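You operate a simulated robot arm through the tools that you are given. There is no shell and no other tool. Be economical: measure what you need, move in short steps, check, and stop when the job is done.

You are at the controls of a simulated robot arm. One attempt, no reset.

Task
Grind the dal into the white bowl, then the tumbler's rice into the green one.
Fine: at the pantry's hand mill; turn till the mill cup is empty each time; change bowls under the spout in between; tumbler back; spill nothing. Set down upright: tumbler.

It is judged by the outcome, as a careful person would: the job done as asked, and still so three seconds after it is handed in. It fails if anything else is knocked over, pushed out of place, dropped, spilled or broken.

Robot
A 6-joint arm with a two-finger parallel gripper, fixed in place. Base frame: the origin is at the foot of the arm, x ahead of it, y to its left, z up; the work surface is at about z = 0.82. Lengths are in m, angles in rad, forces in N, time in s.
With the tool pointing down near the work surface it reaches from about 0.46 to 0.88 m from the base axis. Its first joint turns from -2.007 to 2.007 rad. Payload 4.2 kg.
The tool frame sits at the grasp point between the pads (the TCP): z along the fingers, y along the line on which they close. The tips reach 0.023 m beyond it. The gripper opens to 0.094 m. The fingers are 0.038 m wide and 0.01 m thick; the gripper's body (0.054 by 0.096 m) begins 0.039 m behind the TCP.
Orientation is that of the tool frame in the base frame, as [roll, pitch, yaw] about the fixed x, y, z axes, in that order (R = Rz(yaw) Ry(pitch) Rx(roll)). With the fingers straight down and closing along the base's y, the tool's x points along the base's -x, its y along +y and its z along -z.

Tools
- The arm moves only by the tool send_rows. Its argument "series" is a list of rows, each a list of 6 numbers: the shift along the base's x, y, z in units of 30 mm (1.0 is 30 mm), then the turn, a rotation vector about the base's x, y, z in units of 5 degrees (1.0 is 5 degrees). In form: [[dx, dy, dz, wx, wy, wz], ...]. A call has 1 to 12 rows; each row shifts and turns the commanded pose from where the row before left it. "jaw" is the finger opening in m, from 0 to 0.094, set as the call begins (left out, the last holds). A call with a number of a shift or a turn outside -1 to 1 is refused whole. A row lasts 0.2 s, in which the tool goes at most 0.05 m and 0.15 rad; a call with a longer step from one row to the next is refused whole, and so is a gripper value outside its range. A pose out of reach is approached as far as the arm can. The call stops where the force on the tool passes 50 N (or 10 N more than at its start, if that is more) or the arm is blocked; 0.2 s more then pass. The fingers move at their own pace (about 0.108 m/s each) and stop on an object; they squeeze with about 37 N. The grip force told is the motor's: it shows also when the fingers shut on nothing. Time passes only in rows, and 0.2 s behind the last, so rows that do not move let the fingers close. The reply holds the time, the measured pose of the TCP, the force on the tool along the base axes, the opening and the grip force, in the units named above and with some noise, with the torque about the TCP (base axes, N m) and any sound that the robot's microphone picked up.
- Cameras (640 x 400 px; columns grow to the right, rows downward): "scene" is fixed at [0.2207, -0.6501, 1.4685]; the picture's right is [0.77, -0.64, 0.00], its down [-0.42, -0.51, -0.75] and it looks along [0.48, 0.58, -0.66] (base axes); focal length 316 px, centre (320, 200). "wrist" rides on the gripper at [0.086, 0.016, -0.075] in the tool frame; the picture's right is [-0.18, 0.98, 0.00], its down [-0.58, -0.11, -0.81] and it looks along [-0.79, -0.15, 0.59] (tool axes); focal length 243 px, centre (320, 200). There is no depth. A picture from a camera that has moved, and an enlarged one, comes with that camera's place and axes in the base frame and with its lens.
- snapshot(camera): a new picture of that camera. The clock stands still meanwhile.
- raise_lower(by): slides the trunk up (or, below 0, down) by that many m; the arm rides with it, the base frame stays. It gives what a move gives, with no picture.
- enlarge(camera, box): a new picture of the part [left, top, right, bottom] of that camera's present view, enlarged. The clock stands still meanwhile.
- finish_job(): hands the job in; it is judged then, once.

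Go step by step. Nothing tells you positions but the pictures and the camera data: compare them with the known pose of the tool, close in by small moves and look again before you grip or let go. The budget is 120 turns and 76 pictures, counting those below and the enlarged ones. Unless the task says otherwise, let go and move clear before handing in.

The tools are called after ">>>" as a command line: name --pt "numbers of a row" for each row, then --argument value for the rest, lists and objects as JSON in quotes. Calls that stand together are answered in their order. send_rows: Moves the arm, as the interface text tells. Its arguments: {"type":"object","properties":{"series":{"type":"array"},"jaw":{"type":"number"}},"required":["series"]} The other tools are called the same way: raise_lower (by) slides the trunk up or down; snapshot (camera) takes a picture; enlarge (camera, box) takes an enlarged picture of a part of a camera's view; finish_job () hands the job in.

At the start:

```text
t: 0.0
tcp_pos: [0.4476, -0.4025, 1.2402]
tool_rot: [-3.141, 0.001, -3.14]
ft_force: [-0.2, 0.5, 0.5]
wrist_torque: [-0.02, 0.05, -0.01]
opening: 0.0939
gripper_force: 0.1
trunk travel left (down, up): [-0.75, 0.24]
```

scene: 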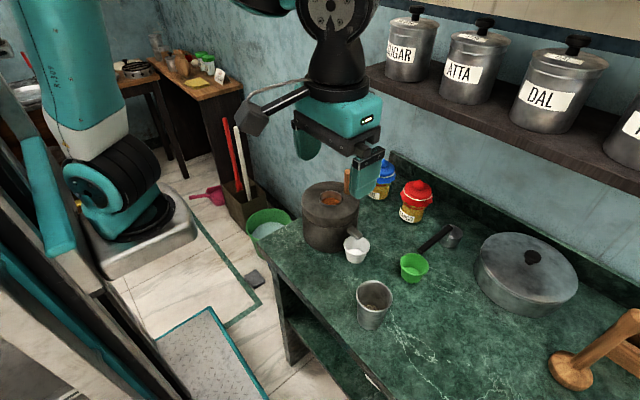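
wrist: 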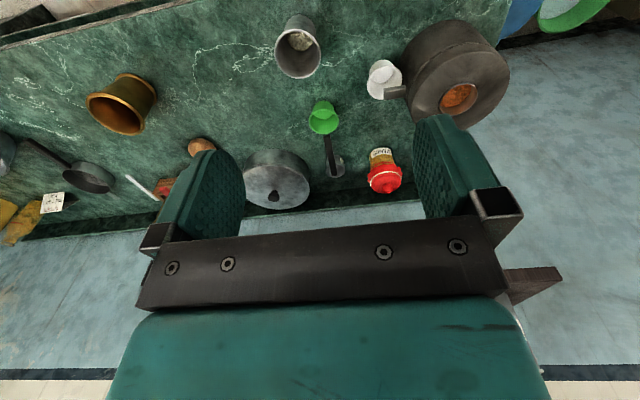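

I see a hand mill (dark drum with a crank) with the white bowl under its spout, a green bowl, the tumbler of rice and more. I'll look closer first.

>>> enlarge --camera "scene" --box '[280, 150, 440, 280]'

>>> enlarge --camera "scene" --box '[320, 200, 500, 340]'

>>> enlarge --camera "wrist" --box '[240, 0, 540, 200]'

```text
3.08 times, centred on (360, 215) of scene
camera zoom: at [0.2207, -0.6501, 1.4685], right [0.77, -0.64, 0.0], down [-0.42, -0.51, -0.75], along [0.48, 0.58, -0.66], focal length 973 px, centre (197, 154)
```

zoom: 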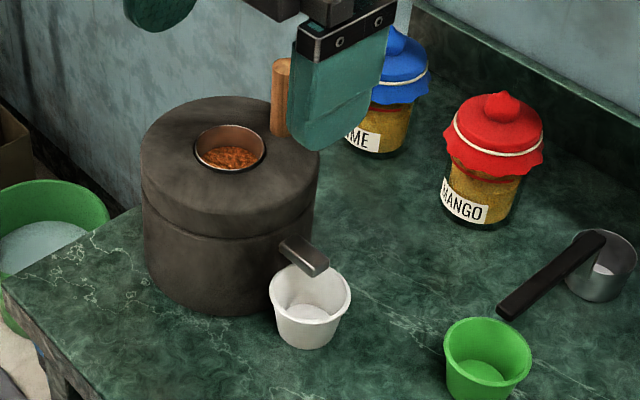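

```text
2.86 times, centred on (410, 270) of scene
camera zoom: at [0.2207, -0.6501, 1.4685], right [0.77, -0.64, 0.0], down [-0.42, -0.51, -0.75], along [0.48, 0.58, -0.66], focal length 904 px, centre (63, 0)
```

zoom: 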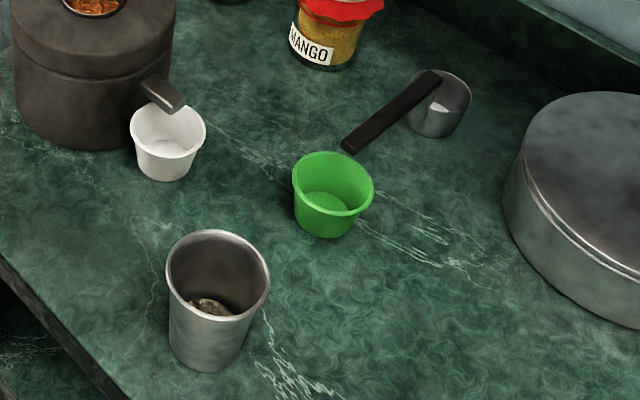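

```text
2.00 times, centred on (390, 100) of wrist
camera zoom: at [0.3639, -0.3864, 1.315], right [0.18, 0.98, 0.0], down [0.58, -0.11, 0.81], along [0.79, -0.15, -0.59], focal length 485 px, centre (180, 400)
```

zoom: 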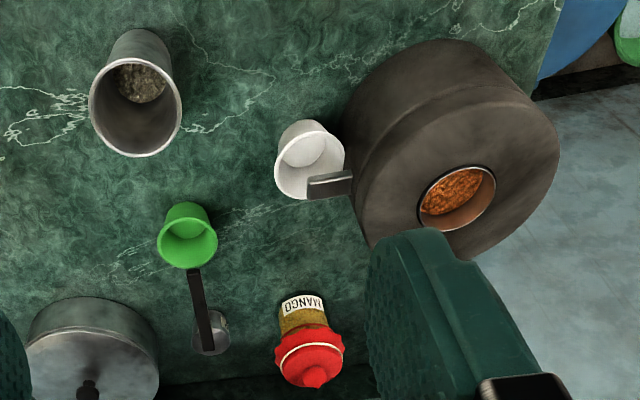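

The mill stands about (0.633, -0.195), top z≈0.93, with the dal already in its cup. The crank peg is near (0.683, -0.20) and the white bowl is already under the spout. I'll move above the peg and look.

>>> send_rows --pt "0.98 0.84 -0.5 0 0 0" --pt "0.98 0.84 -0.5 0 0 0" --pt "0.98 0.84 -0.5 0 0 0" --pt "0.98 0.84 -0.5 0 0 0" --pt "0.98 0.84 -0.5 0 0 0" --pt "0.98 0.84 -0.5 0 0 0" --pt "0.98 0.84 -0.5 0 0 0" --pt "0.98 0.84 -0.5 0 0 0" --pt "0 0 0 0 0 0" --jaw 0.094

>>> snapshot --camera "scene"

>>> snapshot --camera "wrist"

```text
t: 2.0
tcp_pos: [0.6835, -0.2033, 1.1229]
tool_rot: [-3.14, 0.0, 3.14]
ft_force: [0.1, -0.1, 0.6]
wrist_torque: [-0.02, -0.03, -0.02]
opening: 0.0942
gripper_force: 0.1
trunk travel left (down, up): [-0.75, 0.24]
```

```text
70 pictures are left
```

scene: 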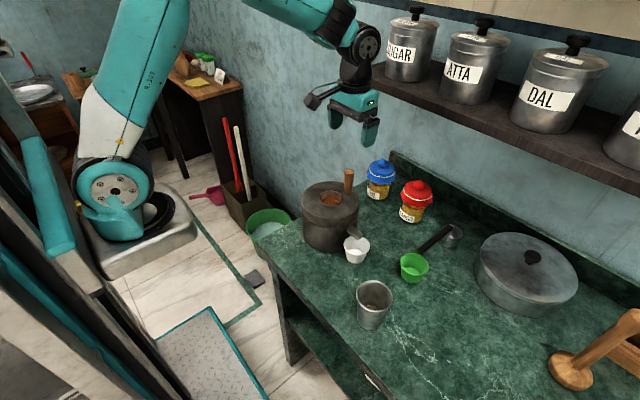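

```text
69 pictures are left
camera wrist: at [0.5987, -0.1866, 1.1967], right [0.19, 0.98, 0.0], down [0.58, -0.11, 0.81], along [0.79, -0.15, -0.59], focal length 243 px, centre (320, 200)
```

wrist: 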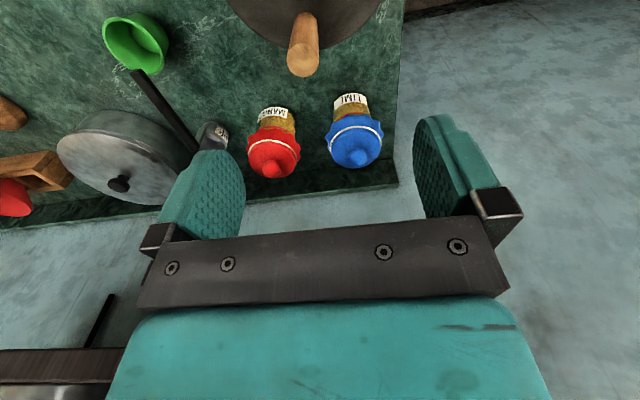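

The peg stands clear below the tool; I'll enlarge it to fix its place.

>>> enlarge --camera "scene" --box '[290, 150, 390, 270]'

>>> enlarge --camera "wrist" --box '[220, 0, 400, 120]'

```text
3.33 times, centred on (340, 210) of scene
camera zoom: at [0.2207, -0.6501, 1.4685], right [0.77, -0.64, 0.0], down [-0.42, -0.51, -0.75], along [0.48, 0.58, -0.66], focal length 1054 px, centre (253, 167)
```

zoom: 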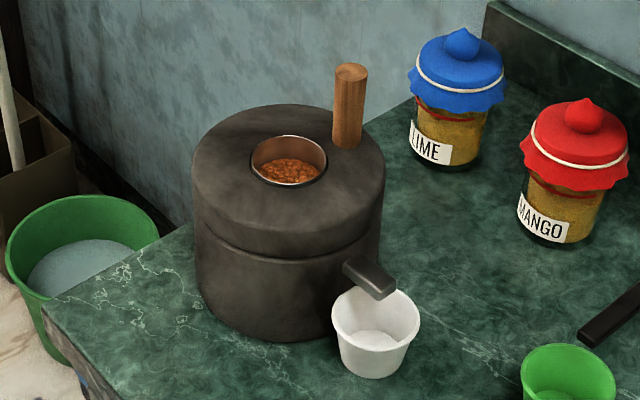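

```text
3.33 times, centred on (310, 60) of wrist
camera zoom: at [0.5987, -0.1866, 1.1967], right [0.19, 0.98, 0.0], down [0.58, -0.11, 0.81], along [0.79, -0.15, -0.59], focal length 809 px, centre (353, 667)
```

zoom: 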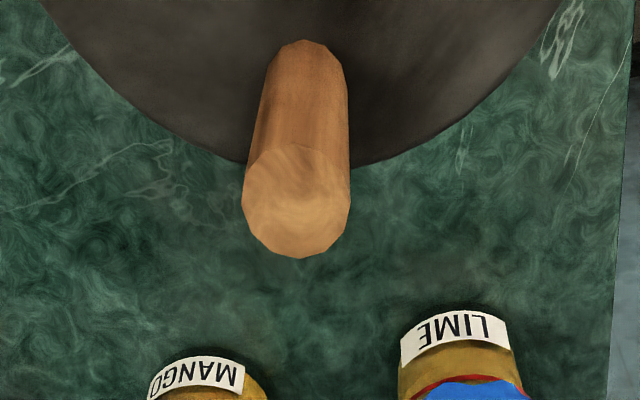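

Peg top is at about (0.675, -0.213, 1.013), radius ≈0.047 about the mill axis (0.6305, -0.1985). I'll go down over it and stop at TCP z≈0.982.

>>> send_rows --pt "-0.28 -0.33 0 0 0 0" --pt "0 0 -0.94 0 0 0" --pt "0 0 -0.94 0 0 0" --pt "0 0 -0.94 0 0 0" --pt "0 0 -0.94 0 0 0" --pt "0 0 -0.94 0 0 0" --pt "0 0 0 0 0 0"

>>> enlarge --camera "scene" --box '[290, 130, 410, 270]'

>>> snapshot --camera "wrist"

```text
t: 3.6
tcp_pos: [0.6769, -0.2119, 0.9788]
tool_rot: [3.141, 0.0, -3.141]
ft_force: [0.1, -0.2, 0.6]
wrist_torque: [0.01, -0.01, -0.04]
opening: 0.094
gripper_force: 0.0
trunk travel left (down, up): [-0.75, 0.24]
```

```text
2.86 times, centred on (350, 200) of scene
camera zoom: at [0.2207, -0.6501, 1.4685], right [0.77, -0.64, 0.0], down [-0.42, -0.51, -0.75], along [0.48, 0.58, -0.66], focal length 904 px, centre (234, 200)
```

zoom: 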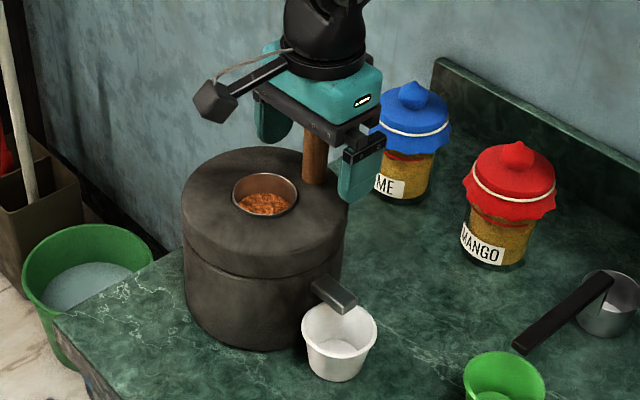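

```text
65 pictures are left
camera wrist: at [0.5919, -0.1955, 1.0529], right [0.18, 0.98, 0.0], down [0.58, -0.11, 0.81], along [0.79, -0.15, -0.59], focal length 243 px, centre (320, 200)
```

wrist: 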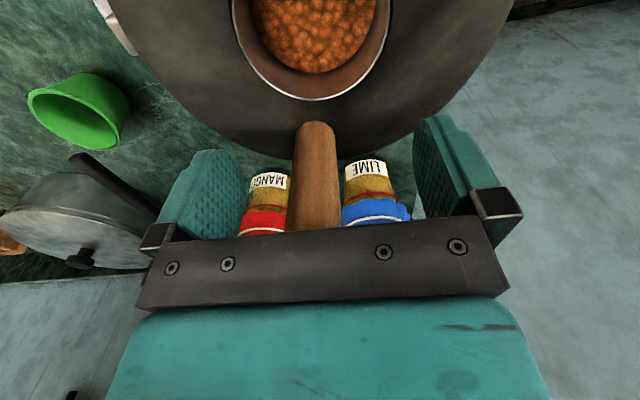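

The peg is between the fingers; closing now.

>>> send_rows --pt "0 0 0.1 0 0 0" --pt "0 0 0 0 0 0" --pt "0 0 0 0 0 0" --jaw 0.0

```text
t: 4.4
tcp_pos: [0.6767, -0.2108, 0.9836]
tool_rot: [3.141, 0.001, 3.14]
ft_force: [2.3, -3.9, -0.5]
wrist_torque: [0.09, -0.43, 0.13]
opening: 0.0249
gripper_force: 44.4
trunk travel left (down, up): [-0.75, 0.24]
```

Gripped. I'll try a short arc counterclockwise to test the force and the centre.

>>> send_rows --pt "0.067 0.41 0 0 0 0" --pt "-0.043 0.41 0 0 0 0" --pt "-0.15 0.387 0 0 0 0" --pt "-0.24 0.333 0 0 0 0"

```text
t: 5.4
tcp_pos: [0.6645, -0.1666, 0.9828]
tool_rot: [3.141, -0.002, 3.14]
ft_force: [0.7, -11.6, 0.3]
wrist_torque: [-0.23, -0.01, 0.41]
opening: 0.0245
gripper_force: 45.1
trunk travel left (down, up): [-0.75, 0.24]
```

The crank turns with modest force. Next comes half a turn.

>>> send_rows --pt "-0.699 0.428 0 0 0 0" --pt "-0.819 0.022 0 0 0 0" --pt "-0.72 -0.391 0 0 0 0" --pt "-0.428 -0.699 0 0 0 0" --pt "-0.022 -0.819 0 0 0 0" --pt "0.391 -0.72 0 0 0 0"

>>> snapshot --camera "wrist"

>>> enlarge --camera "scene" --box '[280, 130, 400, 270]'

```text
t: 6.8
tcp_pos: [0.5949, -0.233, 0.9827]
tool_rot: [-3.14, -0.003, 3.135]
ft_force: [-20.8, -10.6, -4.5]
wrist_torque: [1.15, -0.4, 0.17]
opening: 0.0246
gripper_force: 45.0
trunk travel left (down, up): [-0.75, 0.24]
```

```text
64 pictures are left
camera wrist: at [0.509, -0.2159, 1.0569], right [0.19, 0.98, 0.0], down [0.58, -0.11, 0.81], along [0.79, -0.15, -0.59], focal length 243 px, centre (320, 200)
```

wrist: 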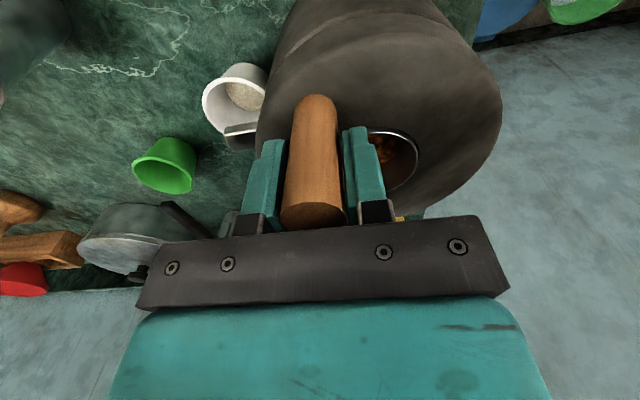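

```text
2.86 times, centred on (340, 200) of scene
camera zoom: at [0.2207, -0.6501, 1.4685], right [0.77, -0.64, 0.0], down [-0.42, -0.51, -0.75], along [0.48, 0.58, -0.66], focal length 904 px, centre (263, 200)
```

zoom: 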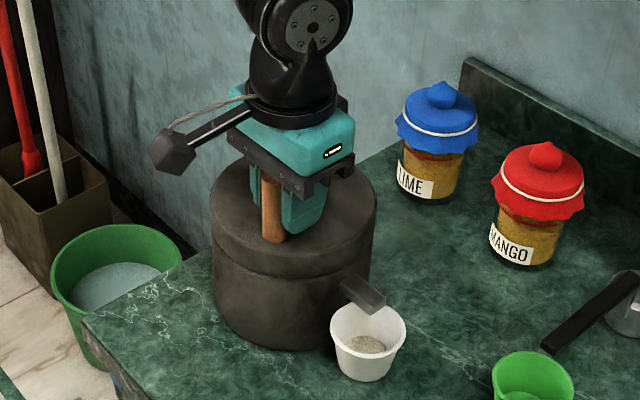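

Flour is falling into the white bowl, so the turn direction works. I'll shift my assumed centre slightly and do a full turn.

>>> send_rows --pt "0.659 -0.468 0 0 0 0" --pt "0.819 -0.022 0 0 0 0" --pt "0.72 0.391 0 0 0 0" --pt "0.428 0.699 0 0 0 0" --pt "0.022 0.819 0 0 0 0" --pt "-0.391 0.72 0 0 0 0" --pt "-0.699 0.428 0 0 0 0" --pt "-0.819 0.022 0 0 0 0" --pt "-0.72 -0.391 0 0 0 0" --pt "-0.428 -0.699 0 0 0 0" --pt "-0.022 -0.819 0 0 0 0" --pt "0.391 -0.72 0 0 0 0"

>>> snapshot --camera "wrist"

```text
t: 7.3
tcp_pos: [0.6232, -0.2521, 0.9828]
tool_rot: [-3.124, -0.002, 3.123]
ft_force: [-9.7, -29.8, 1.1]
wrist_torque: [1.81, -0.11, 0.57]
opening: 0.0243
gripper_force: 45.0
trunk travel left (down, up): [-0.75, 0.24]
stopped in row 2: the force on the tool passed its limit at 64 N (the readings are from after the stop); the commanded pose is now the measured one
```

```text
62 pictures are left
camera wrist: at [0.5382, -0.2325, 1.0568], right [0.2, 0.98, -0.02], down [0.58, -0.11, 0.81], along [0.79, -0.17, -0.59], focal length 243 px, centre (320, 200)
```

wrist: 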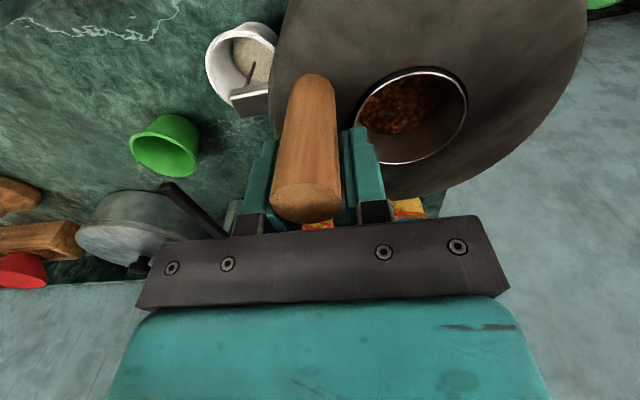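

The force stop says the peg has slipped along the pads. I need its true location before going on.

>>> enlarge --camera "scene" --box '[290, 160, 390, 250]'

>>> enlarge --camera "wrist" --box '[220, 50, 500, 240]'

```text
4.44 times, centred on (340, 205) of scene
camera zoom: at [0.2207, -0.6501, 1.4685], right [0.77, -0.64, 0.0], down [-0.42, -0.51, -0.75], along [0.48, 0.58, -0.66], focal length 1406 px, centre (231, 178)
```

zoom: 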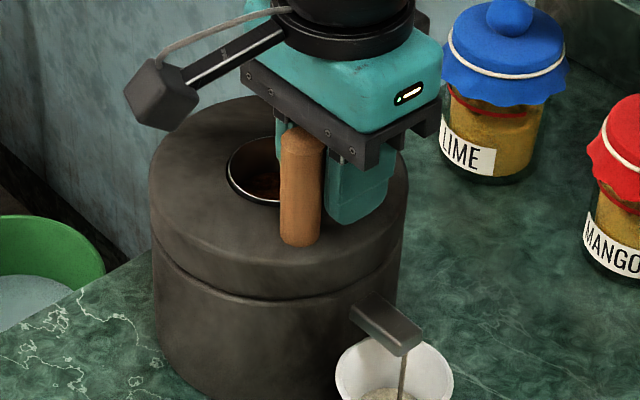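

```text
2.11 times, centred on (360, 145) of wrist
camera zoom: at [0.5382, -0.2325, 1.0568], right [0.2, 0.98, -0.02], down [0.58, -0.11, 0.81], along [0.79, -0.17, -0.59], focal length 511 px, centre (236, 316)
```

zoom: 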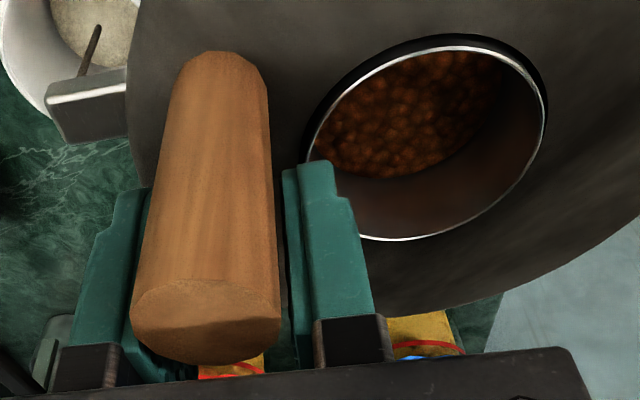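

The peg sits at about (0.603, -0.249), at the pad edge. I'll open, straighten the tool, recentre on it and grip again to read its true y.

>>> send_rows --pt "0 0 0 0 0 0" --pt "0 0 0 0 0 0" --pt "-0.35 0.05 0 0.2 0 0.2" --pt "-0.33 0 0 0 0 0" --pt "0 0 0 0 0 0" --jaw 0.06

>>> enlarge --camera "scene" --box '[290, 160, 390, 250]'

>>> enlarge --camera "wrist" --box '[220, 50, 500, 240]'

```text
t: 8.5
tcp_pos: [0.604, -0.2459, 0.9815]
tool_rot: [3.136, 0.001, -3.135]
ft_force: [-0.1, -0.4, -0.4]
wrist_torque: [0.01, 0.0, -0.01]
opening: 0.0599
gripper_force: 0.0
trunk travel left (down, up): [-0.75, 0.24]
```

```text
4.44 times, centred on (340, 205) of scene
camera zoom: at [0.2207, -0.6501, 1.4685], right [0.77, -0.64, 0.0], down [-0.42, -0.51, -0.75], along [0.48, 0.58, -0.66], focal length 1406 px, centre (231, 178)
```

zoom: 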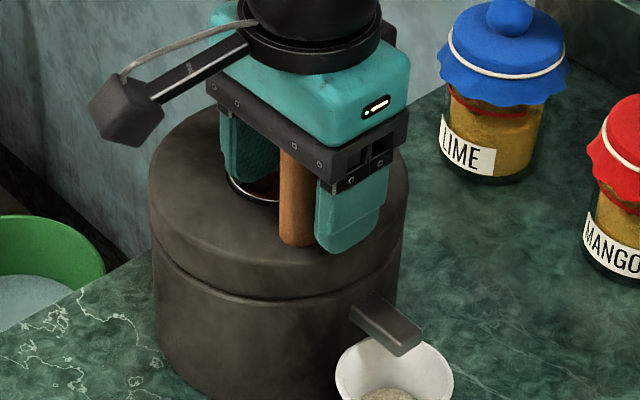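

```text
2.11 times, centred on (360, 145) of wrist
camera zoom: at [0.5188, -0.2306, 1.0568], right [0.18, 0.98, 0.01], down [0.58, -0.11, 0.81], along [0.79, -0.14, -0.59], focal length 511 px, centre (236, 316)
```

zoom: 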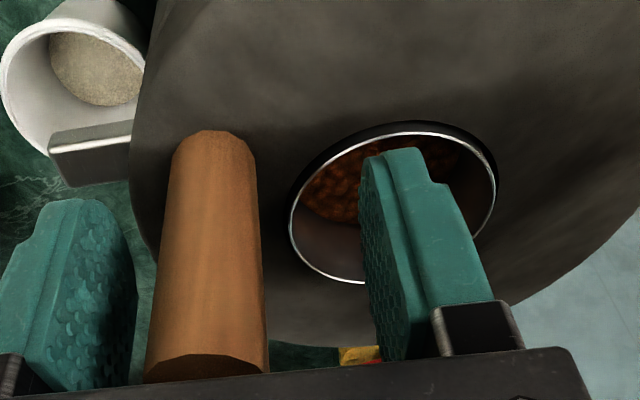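

The peg is centred between the pads now, at about (0.604, -0.247). Closing to read its y.

>>> send_rows --pt "0 0 0 0 0 0" --pt "0 0 0 0 0 0" --pt "0 0 0 0 0 0" --jaw 0.0

```text
t: 9.3
tcp_pos: [0.6025, -0.2493, 0.9816]
tool_rot: [-3.141, 0.0, 3.141]
ft_force: [-15.2, -43.0, -2.0]
wrist_torque: [0.82, -1.24, -0.13]
opening: 0.025
gripper_force: 44.9
trunk travel left (down, up): [-0.75, 0.24]
```

Gripped again; the peg reads y≈-0.249. A refit gives centre ≈(0.626, -0.202) and r≈0.0525. I'll relax onto that circle and go on with a short arc as a check.

>>> send_rows --pt "-0.033 -0.1 0 0 0 0" --pt "0.584 -0.167 0 0 0 0" --pt "0.606 0.042 0 0 0 0" --pt "0.555 0.247 0 0 0 0"

>>> enlarge --camera "wrist" --box '[220, 50, 500, 240]'

```text
t: 10.3
tcp_pos: [0.655, -0.2541, 0.9815]
tool_rot: [-3.13, 0.006, 3.135]
ft_force: [8.5, -33.3, -12.3]
wrist_torque: [1.66, 0.49, 0.59]
opening: 0.025
gripper_force: 45.3
trunk travel left (down, up): [-0.75, 0.24]
stopped in row 4: the force on the tool passed its limit at 69 N (the readings are from after the stop); the commanded pose is now the measured one
```

```text
2.11 times, centred on (360, 145) of wrist
camera zoom: at [0.5693, -0.2369, 1.0559], right [0.19, 0.98, -0.01], down [0.57, -0.1, 0.81], along [0.8, -0.16, -0.58], focal length 511 px, centre (236, 316)
```

zoom: 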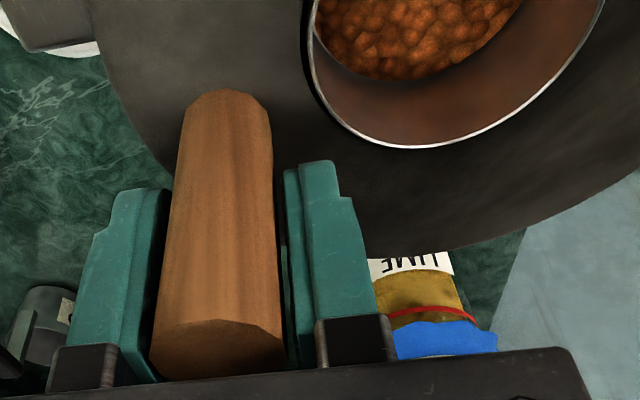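

The radial force shows my circle is too small on the -y side. I'll open and measure the peg's offset between the pads here.

>>> send_rows --pt "0 0 0 0 0 0" --pt "-0.3 0 0 0.13 0.07 0.08" --pt "0 0 0 0 0 0" --jaw 0.06

>>> snapshot --camera "wrist"

```text
t: 11.2
tcp_pos: [0.6439, -0.2515, 0.9842]
tool_rot: [3.139, 0.0, -3.136]
ft_force: [-0.3, 0.2, 0.2]
wrist_torque: [0.01, -0.02, 0.03]
opening: 0.0596
gripper_force: 0.1
trunk travel left (down, up): [-0.75, 0.24]
```

```text
56 pictures are left
camera wrist: at [0.5592, -0.2355, 1.0581], right [0.18, 0.98, 0.0], down [0.58, -0.11, 0.81], along [0.79, -0.14, -0.59], focal length 243 px, centre (320, 200)
```

wrist: 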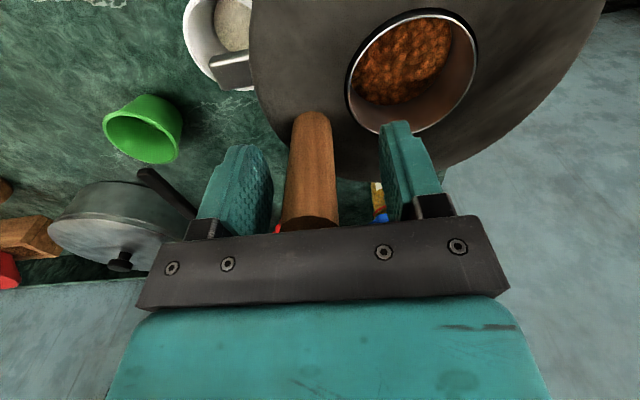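

Refit from the cup rim and peg: centre ≈(0.627, -0.204), r≈0.0525; the peg is now at (0.646, -0.253). I'll centre on it and grip.

>>> send_rows --pt "0.06 -0.05 -0.05 0 0 -0.06" --pt "0 0 0 0 0 0"

>>> send_rows --pt "0 0 0 0 0 0" --pt "0 0 0 0 0 0" --pt "0 0 0 0 0 0" --jaw 0.0

```text
t: 11.8
tcp_pos: [0.6457, -0.2519, 0.9829]
tool_rot: [3.137, 0.0, -3.141]
ft_force: [0.3, 1.2, -0.4]
wrist_torque: [0.0, 0.01, 0.01]
opening: 0.06
gripper_force: 0.0
trunk travel left (down, up): [-0.75, 0.24]
```

```text
t: 12.6
tcp_pos: [0.6474, -0.2534, 0.9817]
tool_rot: [3.139, 0.003, 3.138]
ft_force: [1.5, -23.9, -3.0]
wrist_torque: [-0.71, 0.19, 0.36]
opening: 0.0248
gripper_force: 44.7
trunk travel left (down, up): [-0.75, 0.24]
```

Nearly centred, still about 1.5 mm off in y. I'll shift the centre to (0.627, -0.205) and try a short arc.

>>> send_rows --pt "0 -0.06 0 0 0 0" --pt "0.526 0.316 0 0 0 0" --pt "0.386 0.477 0 0 0 0" --pt "0.2 0.58 0 0 0 0" --pt "-0.011 0.614 0 0 0 0"

```text
t: 13.8
tcp_pos: [0.6793, -0.1937, 0.9826]
tool_rot: [3.136, -0.003, -3.14]
ft_force: [3.7, -8.1, 1.1]
wrist_torque: [-1.33, -0.3, 0.43]
opening: 0.025
gripper_force: 44.6
trunk travel left (down, up): [-0.75, 0.24]
```

Forces are small and purely from grinding. Continuing toward 90°.

>>> send_rows --pt "-0.22 0.573 0 0 0 0" --pt "-0.403 0.463 0 0 0 0" --pt "-0.537 0.298 0 0 0 0" --pt "-0.606 0.096 0 0 0 0"

```text
t: 14.8
tcp_pos: [0.6264, -0.1525, 0.981]
tool_rot: [3.14, -0.001, 3.138]
ft_force: [9.4, -22.8, -5.1]
wrist_torque: [-0.68, 0.07, 0.47]
opening: 0.025
gripper_force: 45.0
trunk travel left (down, up): [-0.75, 0.24]
```

>>> send_rows --pt "-0.593 -0.165 0 0 0 0" --pt "-0.518 -0.311 0 0 0 0" --pt "-0.38 -0.47 0 0 0 0" --pt "-0.197 -0.571 0 0 0 0" --pt "0.011 -0.604 0 0 0 0"

```text
t: 15.9
tcp_pos: [0.5761, -0.2152, 0.9822]
tool_rot: [3.141, 0.002, 3.141]
ft_force: [-5.7, 6.9, -3.4]
wrist_torque: [-0.73, -0.45, 0.29]
opening: 0.0247
gripper_force: 45.1
trunk travel left (down, up): [-0.75, 0.24]
```

Forces stay low. Next I'll go through the -y side.

>>> send_rows --pt "0.216 -0.564 0 0 0 0" --pt "0.397 -0.456 0 0 0 0" --pt "0.528 -0.293 0 0 0 0" --pt "0.597 -0.094 0 0 0 0"

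>>> snapshot --camera "wrist"

```text
t: 16.9
tcp_pos: [0.6275, -0.257, 0.9831]
tool_rot: [3.139, 0.0, 3.14]
ft_force: [-9.4, 9.1, -2.6]
wrist_torque: [-1.34, -0.49, 0.36]
opening: 0.0251
gripper_force: 45.4
trunk travel left (down, up): [-0.75, 0.24]
```

```text
55 pictures are left
camera wrist: at [0.5428, -0.2409, 1.0573], right [0.19, 0.98, 0.0], down [0.58, -0.11, 0.81], along [0.79, -0.15, -0.59], focal length 243 px, centre (320, 200)
```

wrist: 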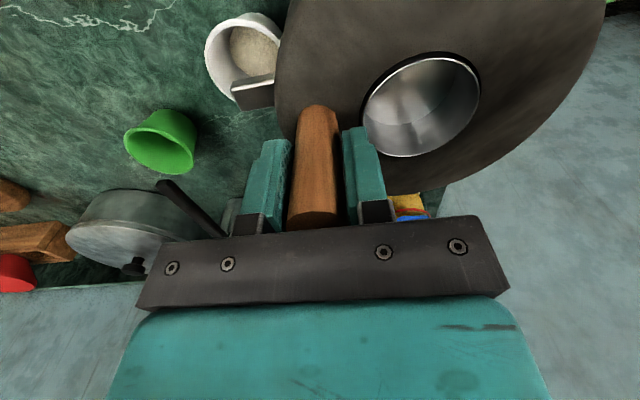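

The mill cup is empty and the dal flour is in the white bowl. I'll turn the peg on to the far side (~50°) out of the pouring area, then release and rise.

>>> send_rows --pt "0.593 0.115 0 0 0 0" --pt "0.518 0.311 0 0 0 0" --pt "0.38 0.47 0 0 0 0" --pt "0.197 0.571 0 0 0 0" --pt "-0.011 0.604 0 0 0 0" --pt "-0.216 0.564 0 0 0 0" --pt "-0.397 0.456 0 0 0 0" --pt "0 0 0 0 0 0" --pt "0 0 0 0 0 0" --pt "0 0 0 0 0 0"

>>> enlarge --camera "scene" --box '[290, 150, 440, 270]'

```text
t: 17.7
tcp_pos: [0.6715, -0.2467, 0.9844]
tool_rot: [-3.127, 0.017, 3.133]
ft_force: [14.8, -35.2, -15.3]
wrist_torque: [1.6, 0.44, 0.95]
opening: 0.025
gripper_force: 44.7
trunk travel left (down, up): [-0.75, 0.24]
stopped in row 3: the force on the tool passed its limit at 56 N (the readings are from after the stop); the commanded pose is now the measured one
```

```text
3.33 times, centred on (365, 210) of scene
camera zoom: at [0.2207, -0.6501, 1.4685], right [0.77, -0.64, 0.0], down [-0.42, -0.51, -0.75], along [0.48, 0.58, -0.66], focal length 1054 px, centre (170, 167)
```

zoom: 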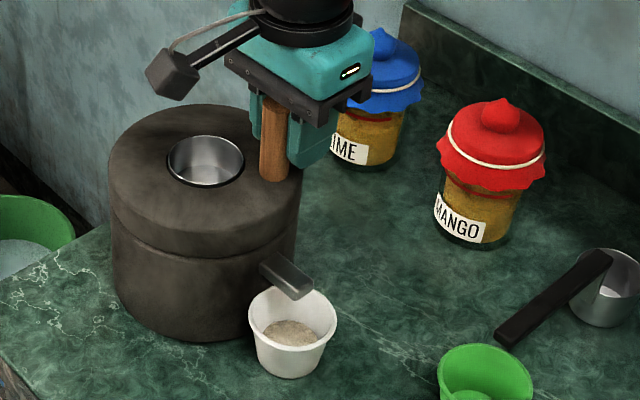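

The cup is empty, but the peg slipped a little again, so the push stopped around 307°. I'll open, recentre on the peg at about (0.6585, -0.2475) and carry it on round.

>>> send_rows --pt "0 0 0 0 0 0" --pt "-0.43 -0.03 -0.05 0.17 0.2 0.1" --pt "0 0 0 0 0 0" --jaw 0.06

>>> snapshot --camera "wrist"

```text
t: 18.5
tcp_pos: [0.6577, -0.2429, 0.9836]
tool_rot: [3.133, -0.004, -3.139]
ft_force: [0.5, 0.6, 0.3]
wrist_torque: [-0.02, 0.0, 0.04]
opening: 0.0602
gripper_force: 0.1
trunk travel left (down, up): [-0.75, 0.24]
```

```text
53 pictures are left
camera wrist: at [0.5719, -0.2283, 1.0577], right [0.18, 0.98, 0.01], down [0.58, -0.11, 0.8], along [0.79, -0.14, -0.6], focal length 243 px, centre (320, 200)
```

wrist: 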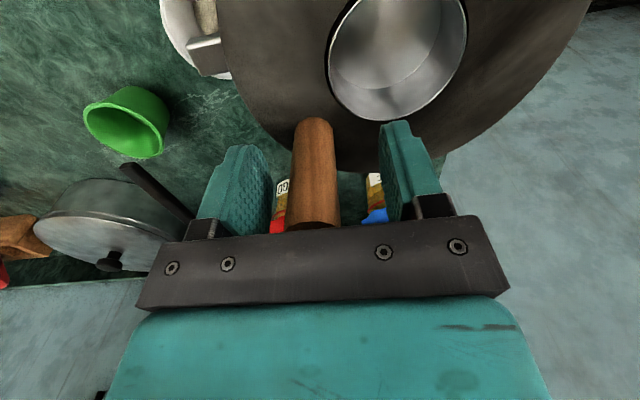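

The peg is centred between the pads. Closing and carrying on to about 50°.

>>> send_rows --pt "0 -0.05 0 -0.09 0 0" --pt "0 0 0 0 0 0" --pt "0 0 0 0 0 0" --pt "0 0 0 0 0 0" --jaw 0.0

```text
t: 19.5
tcp_pos: [0.657, -0.2463, 0.983]
tool_rot: [-3.139, -0.002, -3.14]
ft_force: [3.3, -11.9, 0.5]
wrist_torque: [0.47, -0.42, 0.2]
opening: 0.0251
gripper_force: 45.0
trunk travel left (down, up): [-0.75, 0.24]
```

>>> send_rows --pt "0.42 0.435 0 0 0 0" --pt "0.246 0.552 0 0 0 0" --pt "0.042 0.603 0 0 0 0" --pt "-0.167 0.581 0 0 0 0" --pt "-0.355 0.489 0 0 0 0" --pt "0 0 0 0 0 0"

>>> send_rows --pt "0 0 0 0 0 0" --pt "0 0 0 0 0 0" --pt "0 0 0.5 0 0 0" --pt "0 0 1 0 0 0" --pt "0 0 1 0 0 0" --pt "0 0 1 0 0 0" --jaw 0.07

>>> snapshot --camera "scene"

```text
t: 20.9
tcp_pos: [0.6632, -0.1647, 0.9834]
tool_rot: [-3.141, -0.006, -3.14]
ft_force: [1.9, -10.8, 5.0]
wrist_torque: [-0.08, 0.77, 0.41]
opening: 0.0248
gripper_force: 44.9
trunk travel left (down, up): [-0.75, 0.24]
```

```text
t: 22.3
tcp_pos: [0.6637, -0.1659, 1.089]
tool_rot: [3.141, -0.004, -3.14]
ft_force: [-0.3, 0.0, -0.4]
wrist_torque: [0.01, 0.0, 0.02]
opening: 0.07
gripper_force: 0.0
trunk travel left (down, up): [-0.75, 0.24]
```

```text
52 pictures are left
```

scene: 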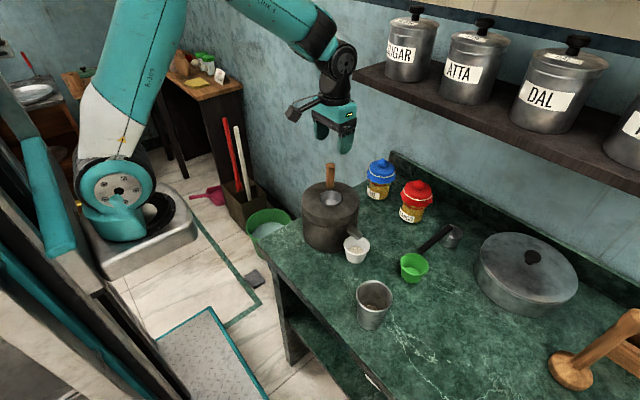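

Next is the bowl swap. The white bowl's rim is at about (0.62, -0.311, 0.868), under the spout tip. I'll pinch its -y wall with the tool leaning about 20° away from the spout; first I'll move near and look.

>>> send_rows --pt "-0.21 -0.92 -0.42 0.6 0 0" --pt "-0.21 -0.92 -0.42 0.6 0 0" --pt "-0.21 -0.92 -0.42 0.6 0 0" --pt "-0.21 -0.92 -0.42 0.6 0 0" --pt "-0.21 -0.92 -0.42 0.6 0 0" --pt "-0.21 -0.92 -0.42 0.6 0 0" --pt "-0.21 -0.92 -0.42 0.4 0 0" --pt "0 0 0 0 0 0" --jaw 0.032

>>> snapshot --camera "wrist"

>>> enlarge --camera "scene" --box '[320, 170, 440, 290]'

```text
t: 24.1
tcp_pos: [0.6188, -0.3573, 0.9992]
tool_rot: [2.793, -0.001, -3.137]
ft_force: [0.6, -1.2, 0.3]
wrist_torque: [0.03, -0.01, 0.01]
opening: 0.032
gripper_force: 0.1
trunk travel left (down, up): [-0.75, 0.24]
```

```text
51 pictures are left
camera wrist: at [0.5334, -0.3678, 1.0741], right [0.18, 0.92, 0.34], down [0.58, -0.38, 0.72], along [0.79, 0.07, -0.61], focal length 243 px, centre (320, 200)
```

wrist: 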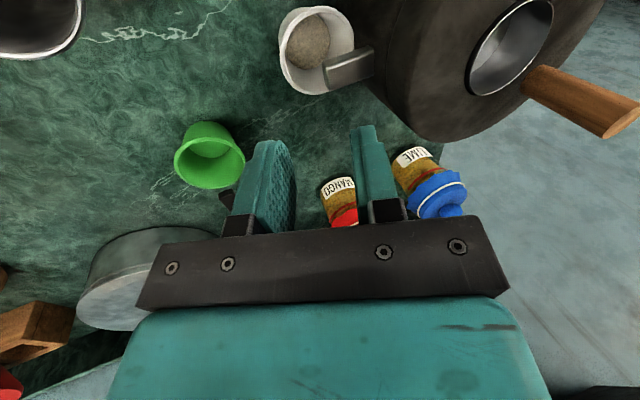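

```text
3.33 times, centred on (380, 230) of scene
camera zoom: at [0.2207, -0.6501, 1.4685], right [0.77, -0.64, 0.0], down [-0.42, -0.51, -0.75], along [0.48, 0.58, -0.66], focal length 1054 px, centre (120, 100)
```

zoom: 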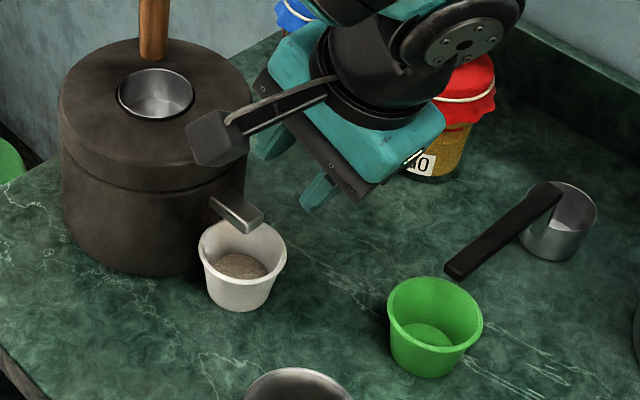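

The bowl centre is about (0.617, -0.3115) and the spout tip about y=-0.316. I'll narrow the jaw, line up along the leaning tool axis and come down most of the way.

>>> send_rows --pt "-0.05 -0.95 0 0 0 0" --pt "0 0.31 -0.853 0 0 0" --pt "0 0.31 -0.853 0 0 0" --pt "0 0.31 -0.853 0 0 0" --pt "0 0.2 -0.55 0 0 0" --pt "0 0 0 0 0 0" --jaw 0.022

>>> snapshot --camera "wrist"

>>> enlarge --camera "scene" --box '[320, 170, 440, 290]'

```text
t: 25.5
tcp_pos: [0.6154, -0.3532, 0.9059]
tool_rot: [2.794, -0.001, -3.136]
ft_force: [0.3, -0.3, 0.1]
wrist_torque: [0.03, 0.02, 0.03]
opening: 0.0221
gripper_force: 0.1
trunk travel left (down, up): [-0.75, 0.24]
```

```text
49 pictures are left
camera wrist: at [0.531, -0.3631, 0.9811], right [0.18, 0.92, 0.34], down [0.58, -0.38, 0.72], along [0.79, 0.07, -0.61], focal length 243 px, centre (320, 200)
```

wrist: 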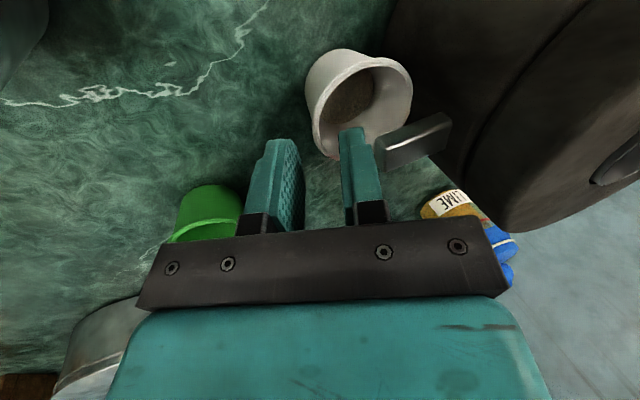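

```text
3.33 times, centred on (380, 230) of scene
camera zoom: at [0.2207, -0.6501, 1.4685], right [0.77, -0.64, 0.0], down [-0.42, -0.51, -0.75], along [0.48, 0.58, -0.66], focal length 1054 px, centre (120, 100)
```

zoom: 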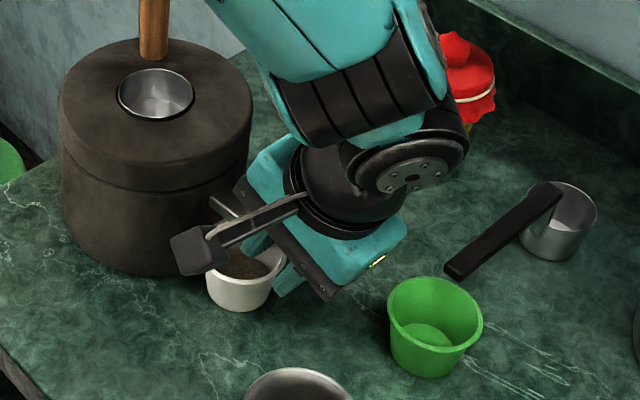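

The fingers straddle the -y rim correctly, outer finger outside and inner one over the bowl. Finishing the descent and pinching.

>>> send_rows --pt "0 0.2 -0.58 0 0 0" --pt "0 0.2 -0.58 0 0 0" --pt "0 0 0 0 0 0"

>>> send_rows --pt "0 0 0 0 0 0" --pt "0 0 0 0 0 0" --jaw 0.0

>>> snapshot --camera "wrist"

```text
t: 26.1
tcp_pos: [0.6194, -0.3461, 0.8813]
tool_rot: [2.801, 0.009, -3.138]
ft_force: [-6.2, -4.6, 29.3]
wrist_torque: [0.46, 0.35, 0.18]
opening: 0.0239
gripper_force: 2.3
trunk travel left (down, up): [-0.75, 0.24]
stopped in row 3: the force on the tool passed its limit at 66 N (the readings are from after the stop); the commanded pose is now the measured one
```

```text
t: 26.5
tcp_pos: [0.6218, -0.3466, 0.8848]
tool_rot: [2.803, 0.015, -3.139]
ft_force: [-0.7, -12.1, 23.7]
wrist_torque: [-0.03, -0.1, 0.02]
opening: 0.0
gripper_force: 37.9
trunk travel left (down, up): [-0.75, 0.24]
stopped in row 1: the force on the tool passed its limit at 55 N (the readings are from after the stop); the commanded pose is now the measured one
```

```text
47 pictures are left
camera wrist: at [0.5353, -0.3555, 0.9586], right [0.18, 0.93, 0.33], down [0.57, -0.37, 0.73], along [0.8, 0.06, -0.6], focal length 243 px, centre (320, 200)
```

wrist: 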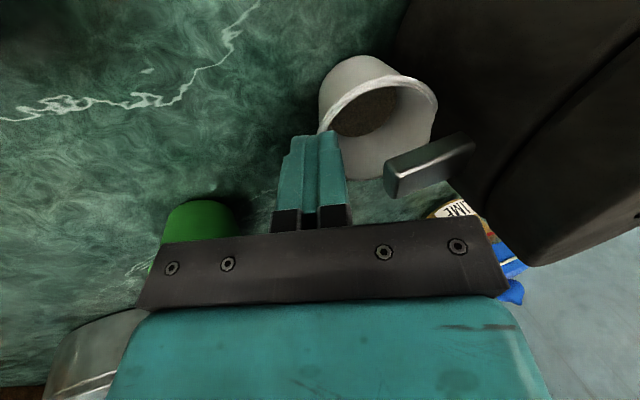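

The fingers hit something (probably the rim) and closed on nothing, so I'll back off along the tool axis and look.

>>> send_rows --pt "0 -0.3 0.85 0 0 0" --pt "0 -0.3 0.85 0 0 0" --pt "0 -0.3 0.85 0 0 0" --pt "0 0 0 0 0 0"

>>> enlarge --camera "scene" --box '[320, 200, 410, 280]'

>>> enlarge --camera "wrist" --box '[240, 0, 440, 180]'

```text
t: 27.5
tcp_pos: [0.6192, -0.3716, 0.9585]
tool_rot: [2.8, 0.007, -3.136]
ft_force: [-0.1, -0.6, 0.5]
wrist_torque: [0.03, 0.0, 0.02]
opening: 0.0
gripper_force: 37.1
trunk travel left (down, up): [-0.75, 0.24]
```

```text
5.00 times, centred on (365, 240) of scene
camera zoom: at [0.2207, -0.6501, 1.4685], right [0.77, -0.64, 0.0], down [-0.42, -0.51, -0.75], along [0.48, 0.58, -0.66], focal length 1581 px, centre (95, 0)
```

zoom: 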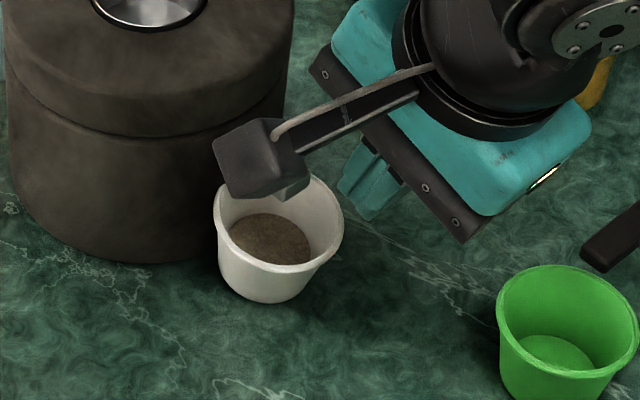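

```text
2.22 times, centred on (340, 90) of wrist
camera zoom: at [0.5335, -0.3814, 1.0332], right [0.18, 0.93, 0.33], down [0.58, -0.37, 0.73], along [0.8, 0.06, -0.6], focal length 539 px, centre (276, 444)
```

zoom: 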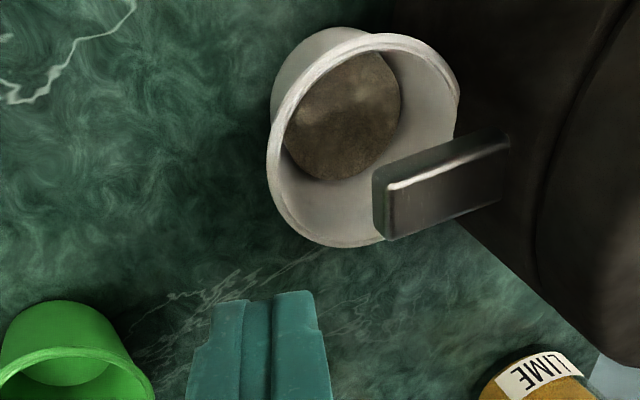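

The bowl is still upright and unspilt, only nudged a few mm. The inner finger had caught the wall's corner, so it has to go nearer the bowl's middle. Bowl centre is now ≈(0.621, -0.309); opening wider and lowering partway.

>>> send_rows --pt "0.07 0 0 0 0.08 0" --pt "0 0.266 -0.754 0 0 0" --pt "0 0.266 -0.754 0 0 0" --pt "0 0.18 -0.5 0 0 0" --pt "0 0 0 0 0 0" --jaw 0.028

>>> enlarge --camera "wrist" --box '[240, 20, 480, 220]'

```text
t: 28.7
tcp_pos: [0.6238, -0.3478, 0.8974]
tool_rot: [2.799, 0.0, -3.135]
ft_force: [-0.6, 0.3, -0.2]
wrist_torque: [-0.01, 0.0, 0.0]
opening: 0.0279
gripper_force: 0.0
trunk travel left (down, up): [-0.75, 0.24]
```

```text
2.00 times, centred on (360, 120) of wrist
camera zoom: at [0.5378, -0.3587, 0.9731], right [0.18, 0.93, 0.33], down [0.58, -0.37, 0.72], along [0.79, 0.06, -0.61], focal length 485 px, centre (240, 360)
```

zoom: 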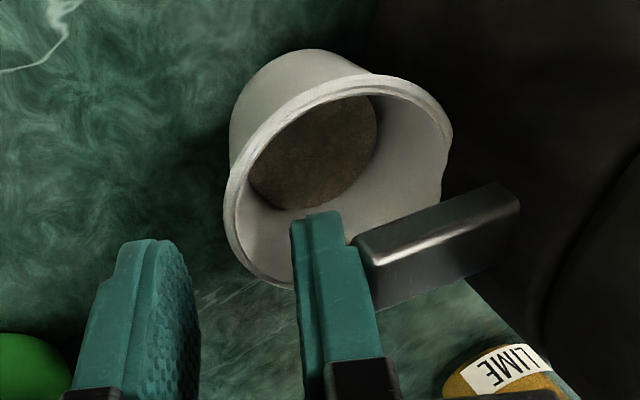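

The inner finger will enter the mouth, clear of the spout. I'll shift 3 mm to -x and finish the descent.

>>> send_rows --pt "-0.11 0 0 0 0 0" --pt "0 0.15 -0.47 0 0 0" --pt "0 0.15 -0.47 0 0 0" --pt "0 0 0 0 0 0"

>>> enlarge --camera "wrist" --box '[240, 20, 480, 220]'

```text
t: 29.5
tcp_pos: [0.6206, -0.3444, 0.8818]
tool_rot: [2.809, 0.007, -3.139]
ft_force: [-15.3, -8.3, 32.7]
wrist_torque: [0.69, 0.43, 0.27]
opening: 0.0287
gripper_force: 1.2
trunk travel left (down, up): [-0.75, 0.24]
stopped in row 3: the force on the tool passed its limit at 71 N (the readings are from after the stop); the commanded pose is now the measured one
```

```text
2.00 times, centred on (360, 120) of wrist
camera zoom: at [0.5341, -0.3538, 0.9566], right [0.18, 0.93, 0.32], down [0.58, -0.37, 0.73], along [0.8, 0.06, -0.6], focal length 485 px, centre (240, 360)
```

zoom: 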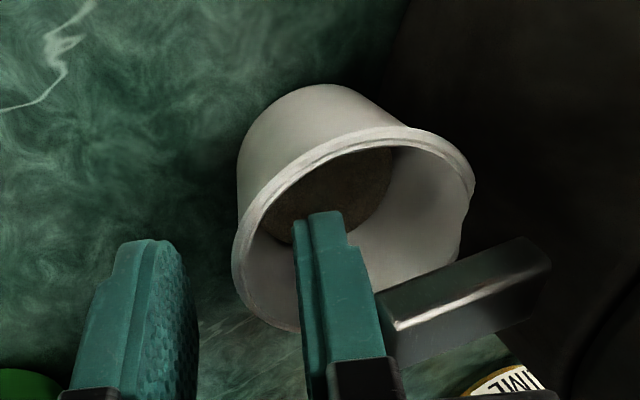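

The stop is again at rim height, so the bowl's inside is evidently not enterable. Neither bowl has spilled. I'll switch to an outside grip: jaws closing along x, tool leaning ~50° from the -y side so the gripper clears the spout. Backing off and turning.

>>> send_rows --pt "0 -0.3 0.85 0 0 0" --pt "0 -0.3 0.85 0 0 0" --pt "0 -0.4 1 0 0 0" --pt "0 -0.3 1 0.353 0.389 -0.984" --pt "0 0 1 0.353 0.418 -0.972" --pt "0 0 0 0.353 0.447 -0.959" --pt "0 0 0 0.353 0.475 -0.945" --pt "0 0 0 0.353 0.503 -0.931" --pt "0 0 0 0.353 0.53 -0.916" --pt "0 0 0 0.353 0.558 -0.899" --pt "0 0 0 0.353 0.586 -0.88" --jaw 0.09

>>> snapshot --camera "scene"

```text
t: 29.9
tcp_pos: [0.6197, -0.3616, 0.8921]
tool_rot: [2.829, 0.008, 3.119]
ft_force: [-3.4, -52.0, -29.9]
wrist_torque: [-1.46, -0.07, 0.29]
opening: 0.0637
gripper_force: 0.1
trunk travel left (down, up): [-0.75, 0.24]
stopped in row 2: the force on the tool passed its limit at 70 N (the readings are from after the stop); the commanded pose is now the measured one
```

```text
42 pictures are left
```

scene: 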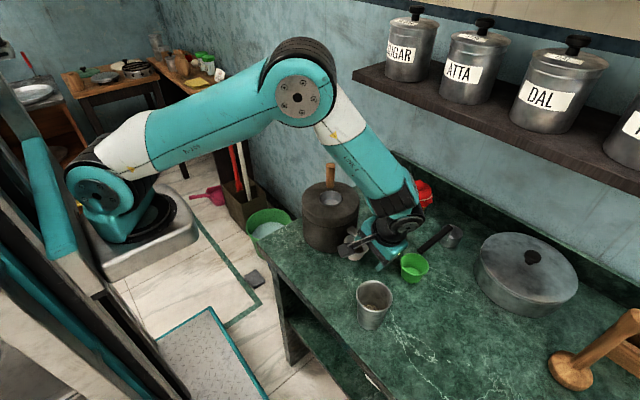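

Opening the jaw too early pressed the inner finger on the spout. I'll narrow the jaw again first, then withdraw.

>>> send_rows --pt "0 0 0 0 0 0" --pt "0 0 0 0 0 0" --pt "0 0 0 0 0 0" --jaw 0.02

>>> send_rows --pt "0 -0.3 0.85 0 0 0" --pt "0 -0.3 0.85 0 0 0" --pt "0 -0.3 0.85 0 0 0" --pt "0 0 0 0 0 0"

>>> enlarge --camera "scene" --box '[290, 160, 440, 290]'

```text
t: 30.7
tcp_pos: [0.6206, -0.353, 0.8946]
tool_rot: [2.818, 0.008, 3.135]
ft_force: [0.5, 0.0, 0.4]
wrist_torque: [-0.03, -0.01, 0.01]
opening: 0.0199
gripper_force: 0.1
trunk travel left (down, up): [-0.75, 0.24]
```

```text
t: 31.7
tcp_pos: [0.6214, -0.3805, 0.9725]
tool_rot: [2.816, 0.005, 3.135]
ft_force: [-0.3, 0.7, 1.1]
wrist_torque: [-0.03, -0.03, -0.03]
opening: 0.02
gripper_force: 0.1
trunk travel left (down, up): [-0.75, 0.24]
```

```text
3.08 times, centred on (365, 225) of scene
camera zoom: at [0.2207, -0.6501, 1.4685], right [0.77, -0.64, 0.0], down [-0.42, -0.51, -0.75], along [0.48, 0.58, -0.66], focal length 973 px, centre (182, 123)
```

zoom: 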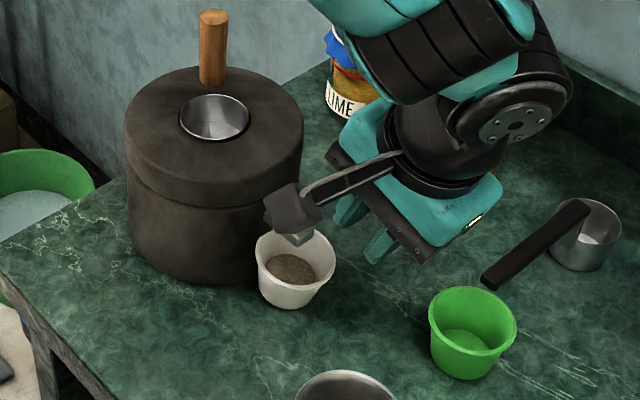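

Nothing was disturbed. Now I turn the tool to the outside-grip orientation, well above everything.

>>> send_rows --pt "0 -0.4 0.9 0 0 0" --pt "0 -0.4 0.9 0 0 0" --pt "0 -0.3 0.9 0.368 0.357 -1.0" --pt "0 0 0.5 0.368 0.388 -0.99" --pt "0 0 0 0.368 0.42 -0.976" --pt "0 0 0 0.368 0.451 -0.963" --pt "0 0 0 0.368 0.483 -0.947" --pt "0 0 0 0.368 0.512 -0.932" --pt "0 0 0 0.368 0.541 -0.915" --pt "0 0 0 0.368 0.571 -0.897" --pt "0 0 0 0.368 0.599 -0.878"

>>> send_rows --pt "0 0 0 0.368 0.628 -0.858" --pt "0 0 0 0.368 0.654 -0.838" --pt "0 0 0 0.368 0.68 -0.817" --pt "0 0 0 0.368 0.707 -0.794" --pt "0 0 0 0.368 0.732 -0.771" --pt "0 0 0 0.368 0.757 -0.746" --pt "0 0 0 0.368 0.78 -0.722" --pt "0 0 0 0.368 0.802 -0.697" --pt "0 0 0 0 0 0" --jaw 0.09

>>> snapshot --camera "wrist"

>>> snapshot --camera "scene"

```text
t: 34.1
tcp_pos: [0.6104, -0.3988, 1.061]
tool_rot: [2.706, -0.432, 2.397]
ft_force: [1.0, -0.3, -0.6]
wrist_torque: [0.01, -0.04, 0.01]
opening: 0.0202
gripper_force: 0.0
out of reach, approached as far as the arm can: row 9, 10, 11
trunk travel left (down, up): [-0.75, 0.24]
```

```text
t: 36.1
tcp_pos: [0.5761, -0.3515, 1.0321]
tool_rot: [-3.13, -0.86, 1.554]
ft_force: [0.3, 0.2, -0.2]
wrist_torque: [0.01, -0.02, -0.04]
opening: 0.09
gripper_force: 0.1
out of reach, approached as far as the arm can: row 1, 2, 3, 4, 5, 6, 7, 8
trunk travel left (down, up): [-0.75, 0.24]
```

```text
40 pictures are left
camera wrist: at [0.5938, -0.3517, 1.1464], right [0.98, -0.13, -0.15], down [-0.12, -0.99, 0.09], along [-0.16, -0.07, -0.99], focal length 243 px, centre (320, 200)
```

wrist: 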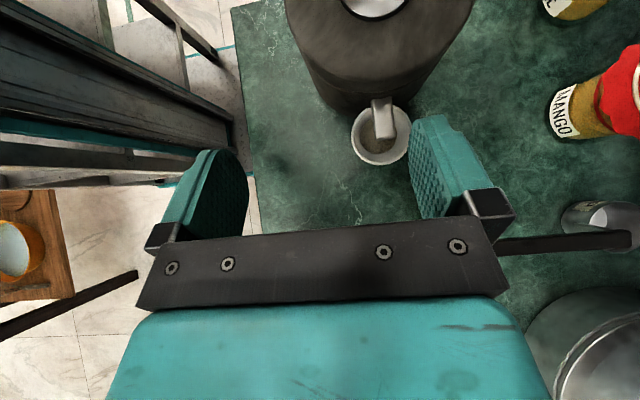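

```text
39 pictures are left
```

scene: 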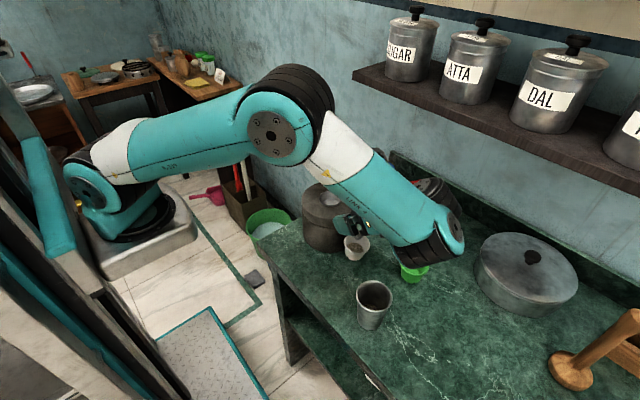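

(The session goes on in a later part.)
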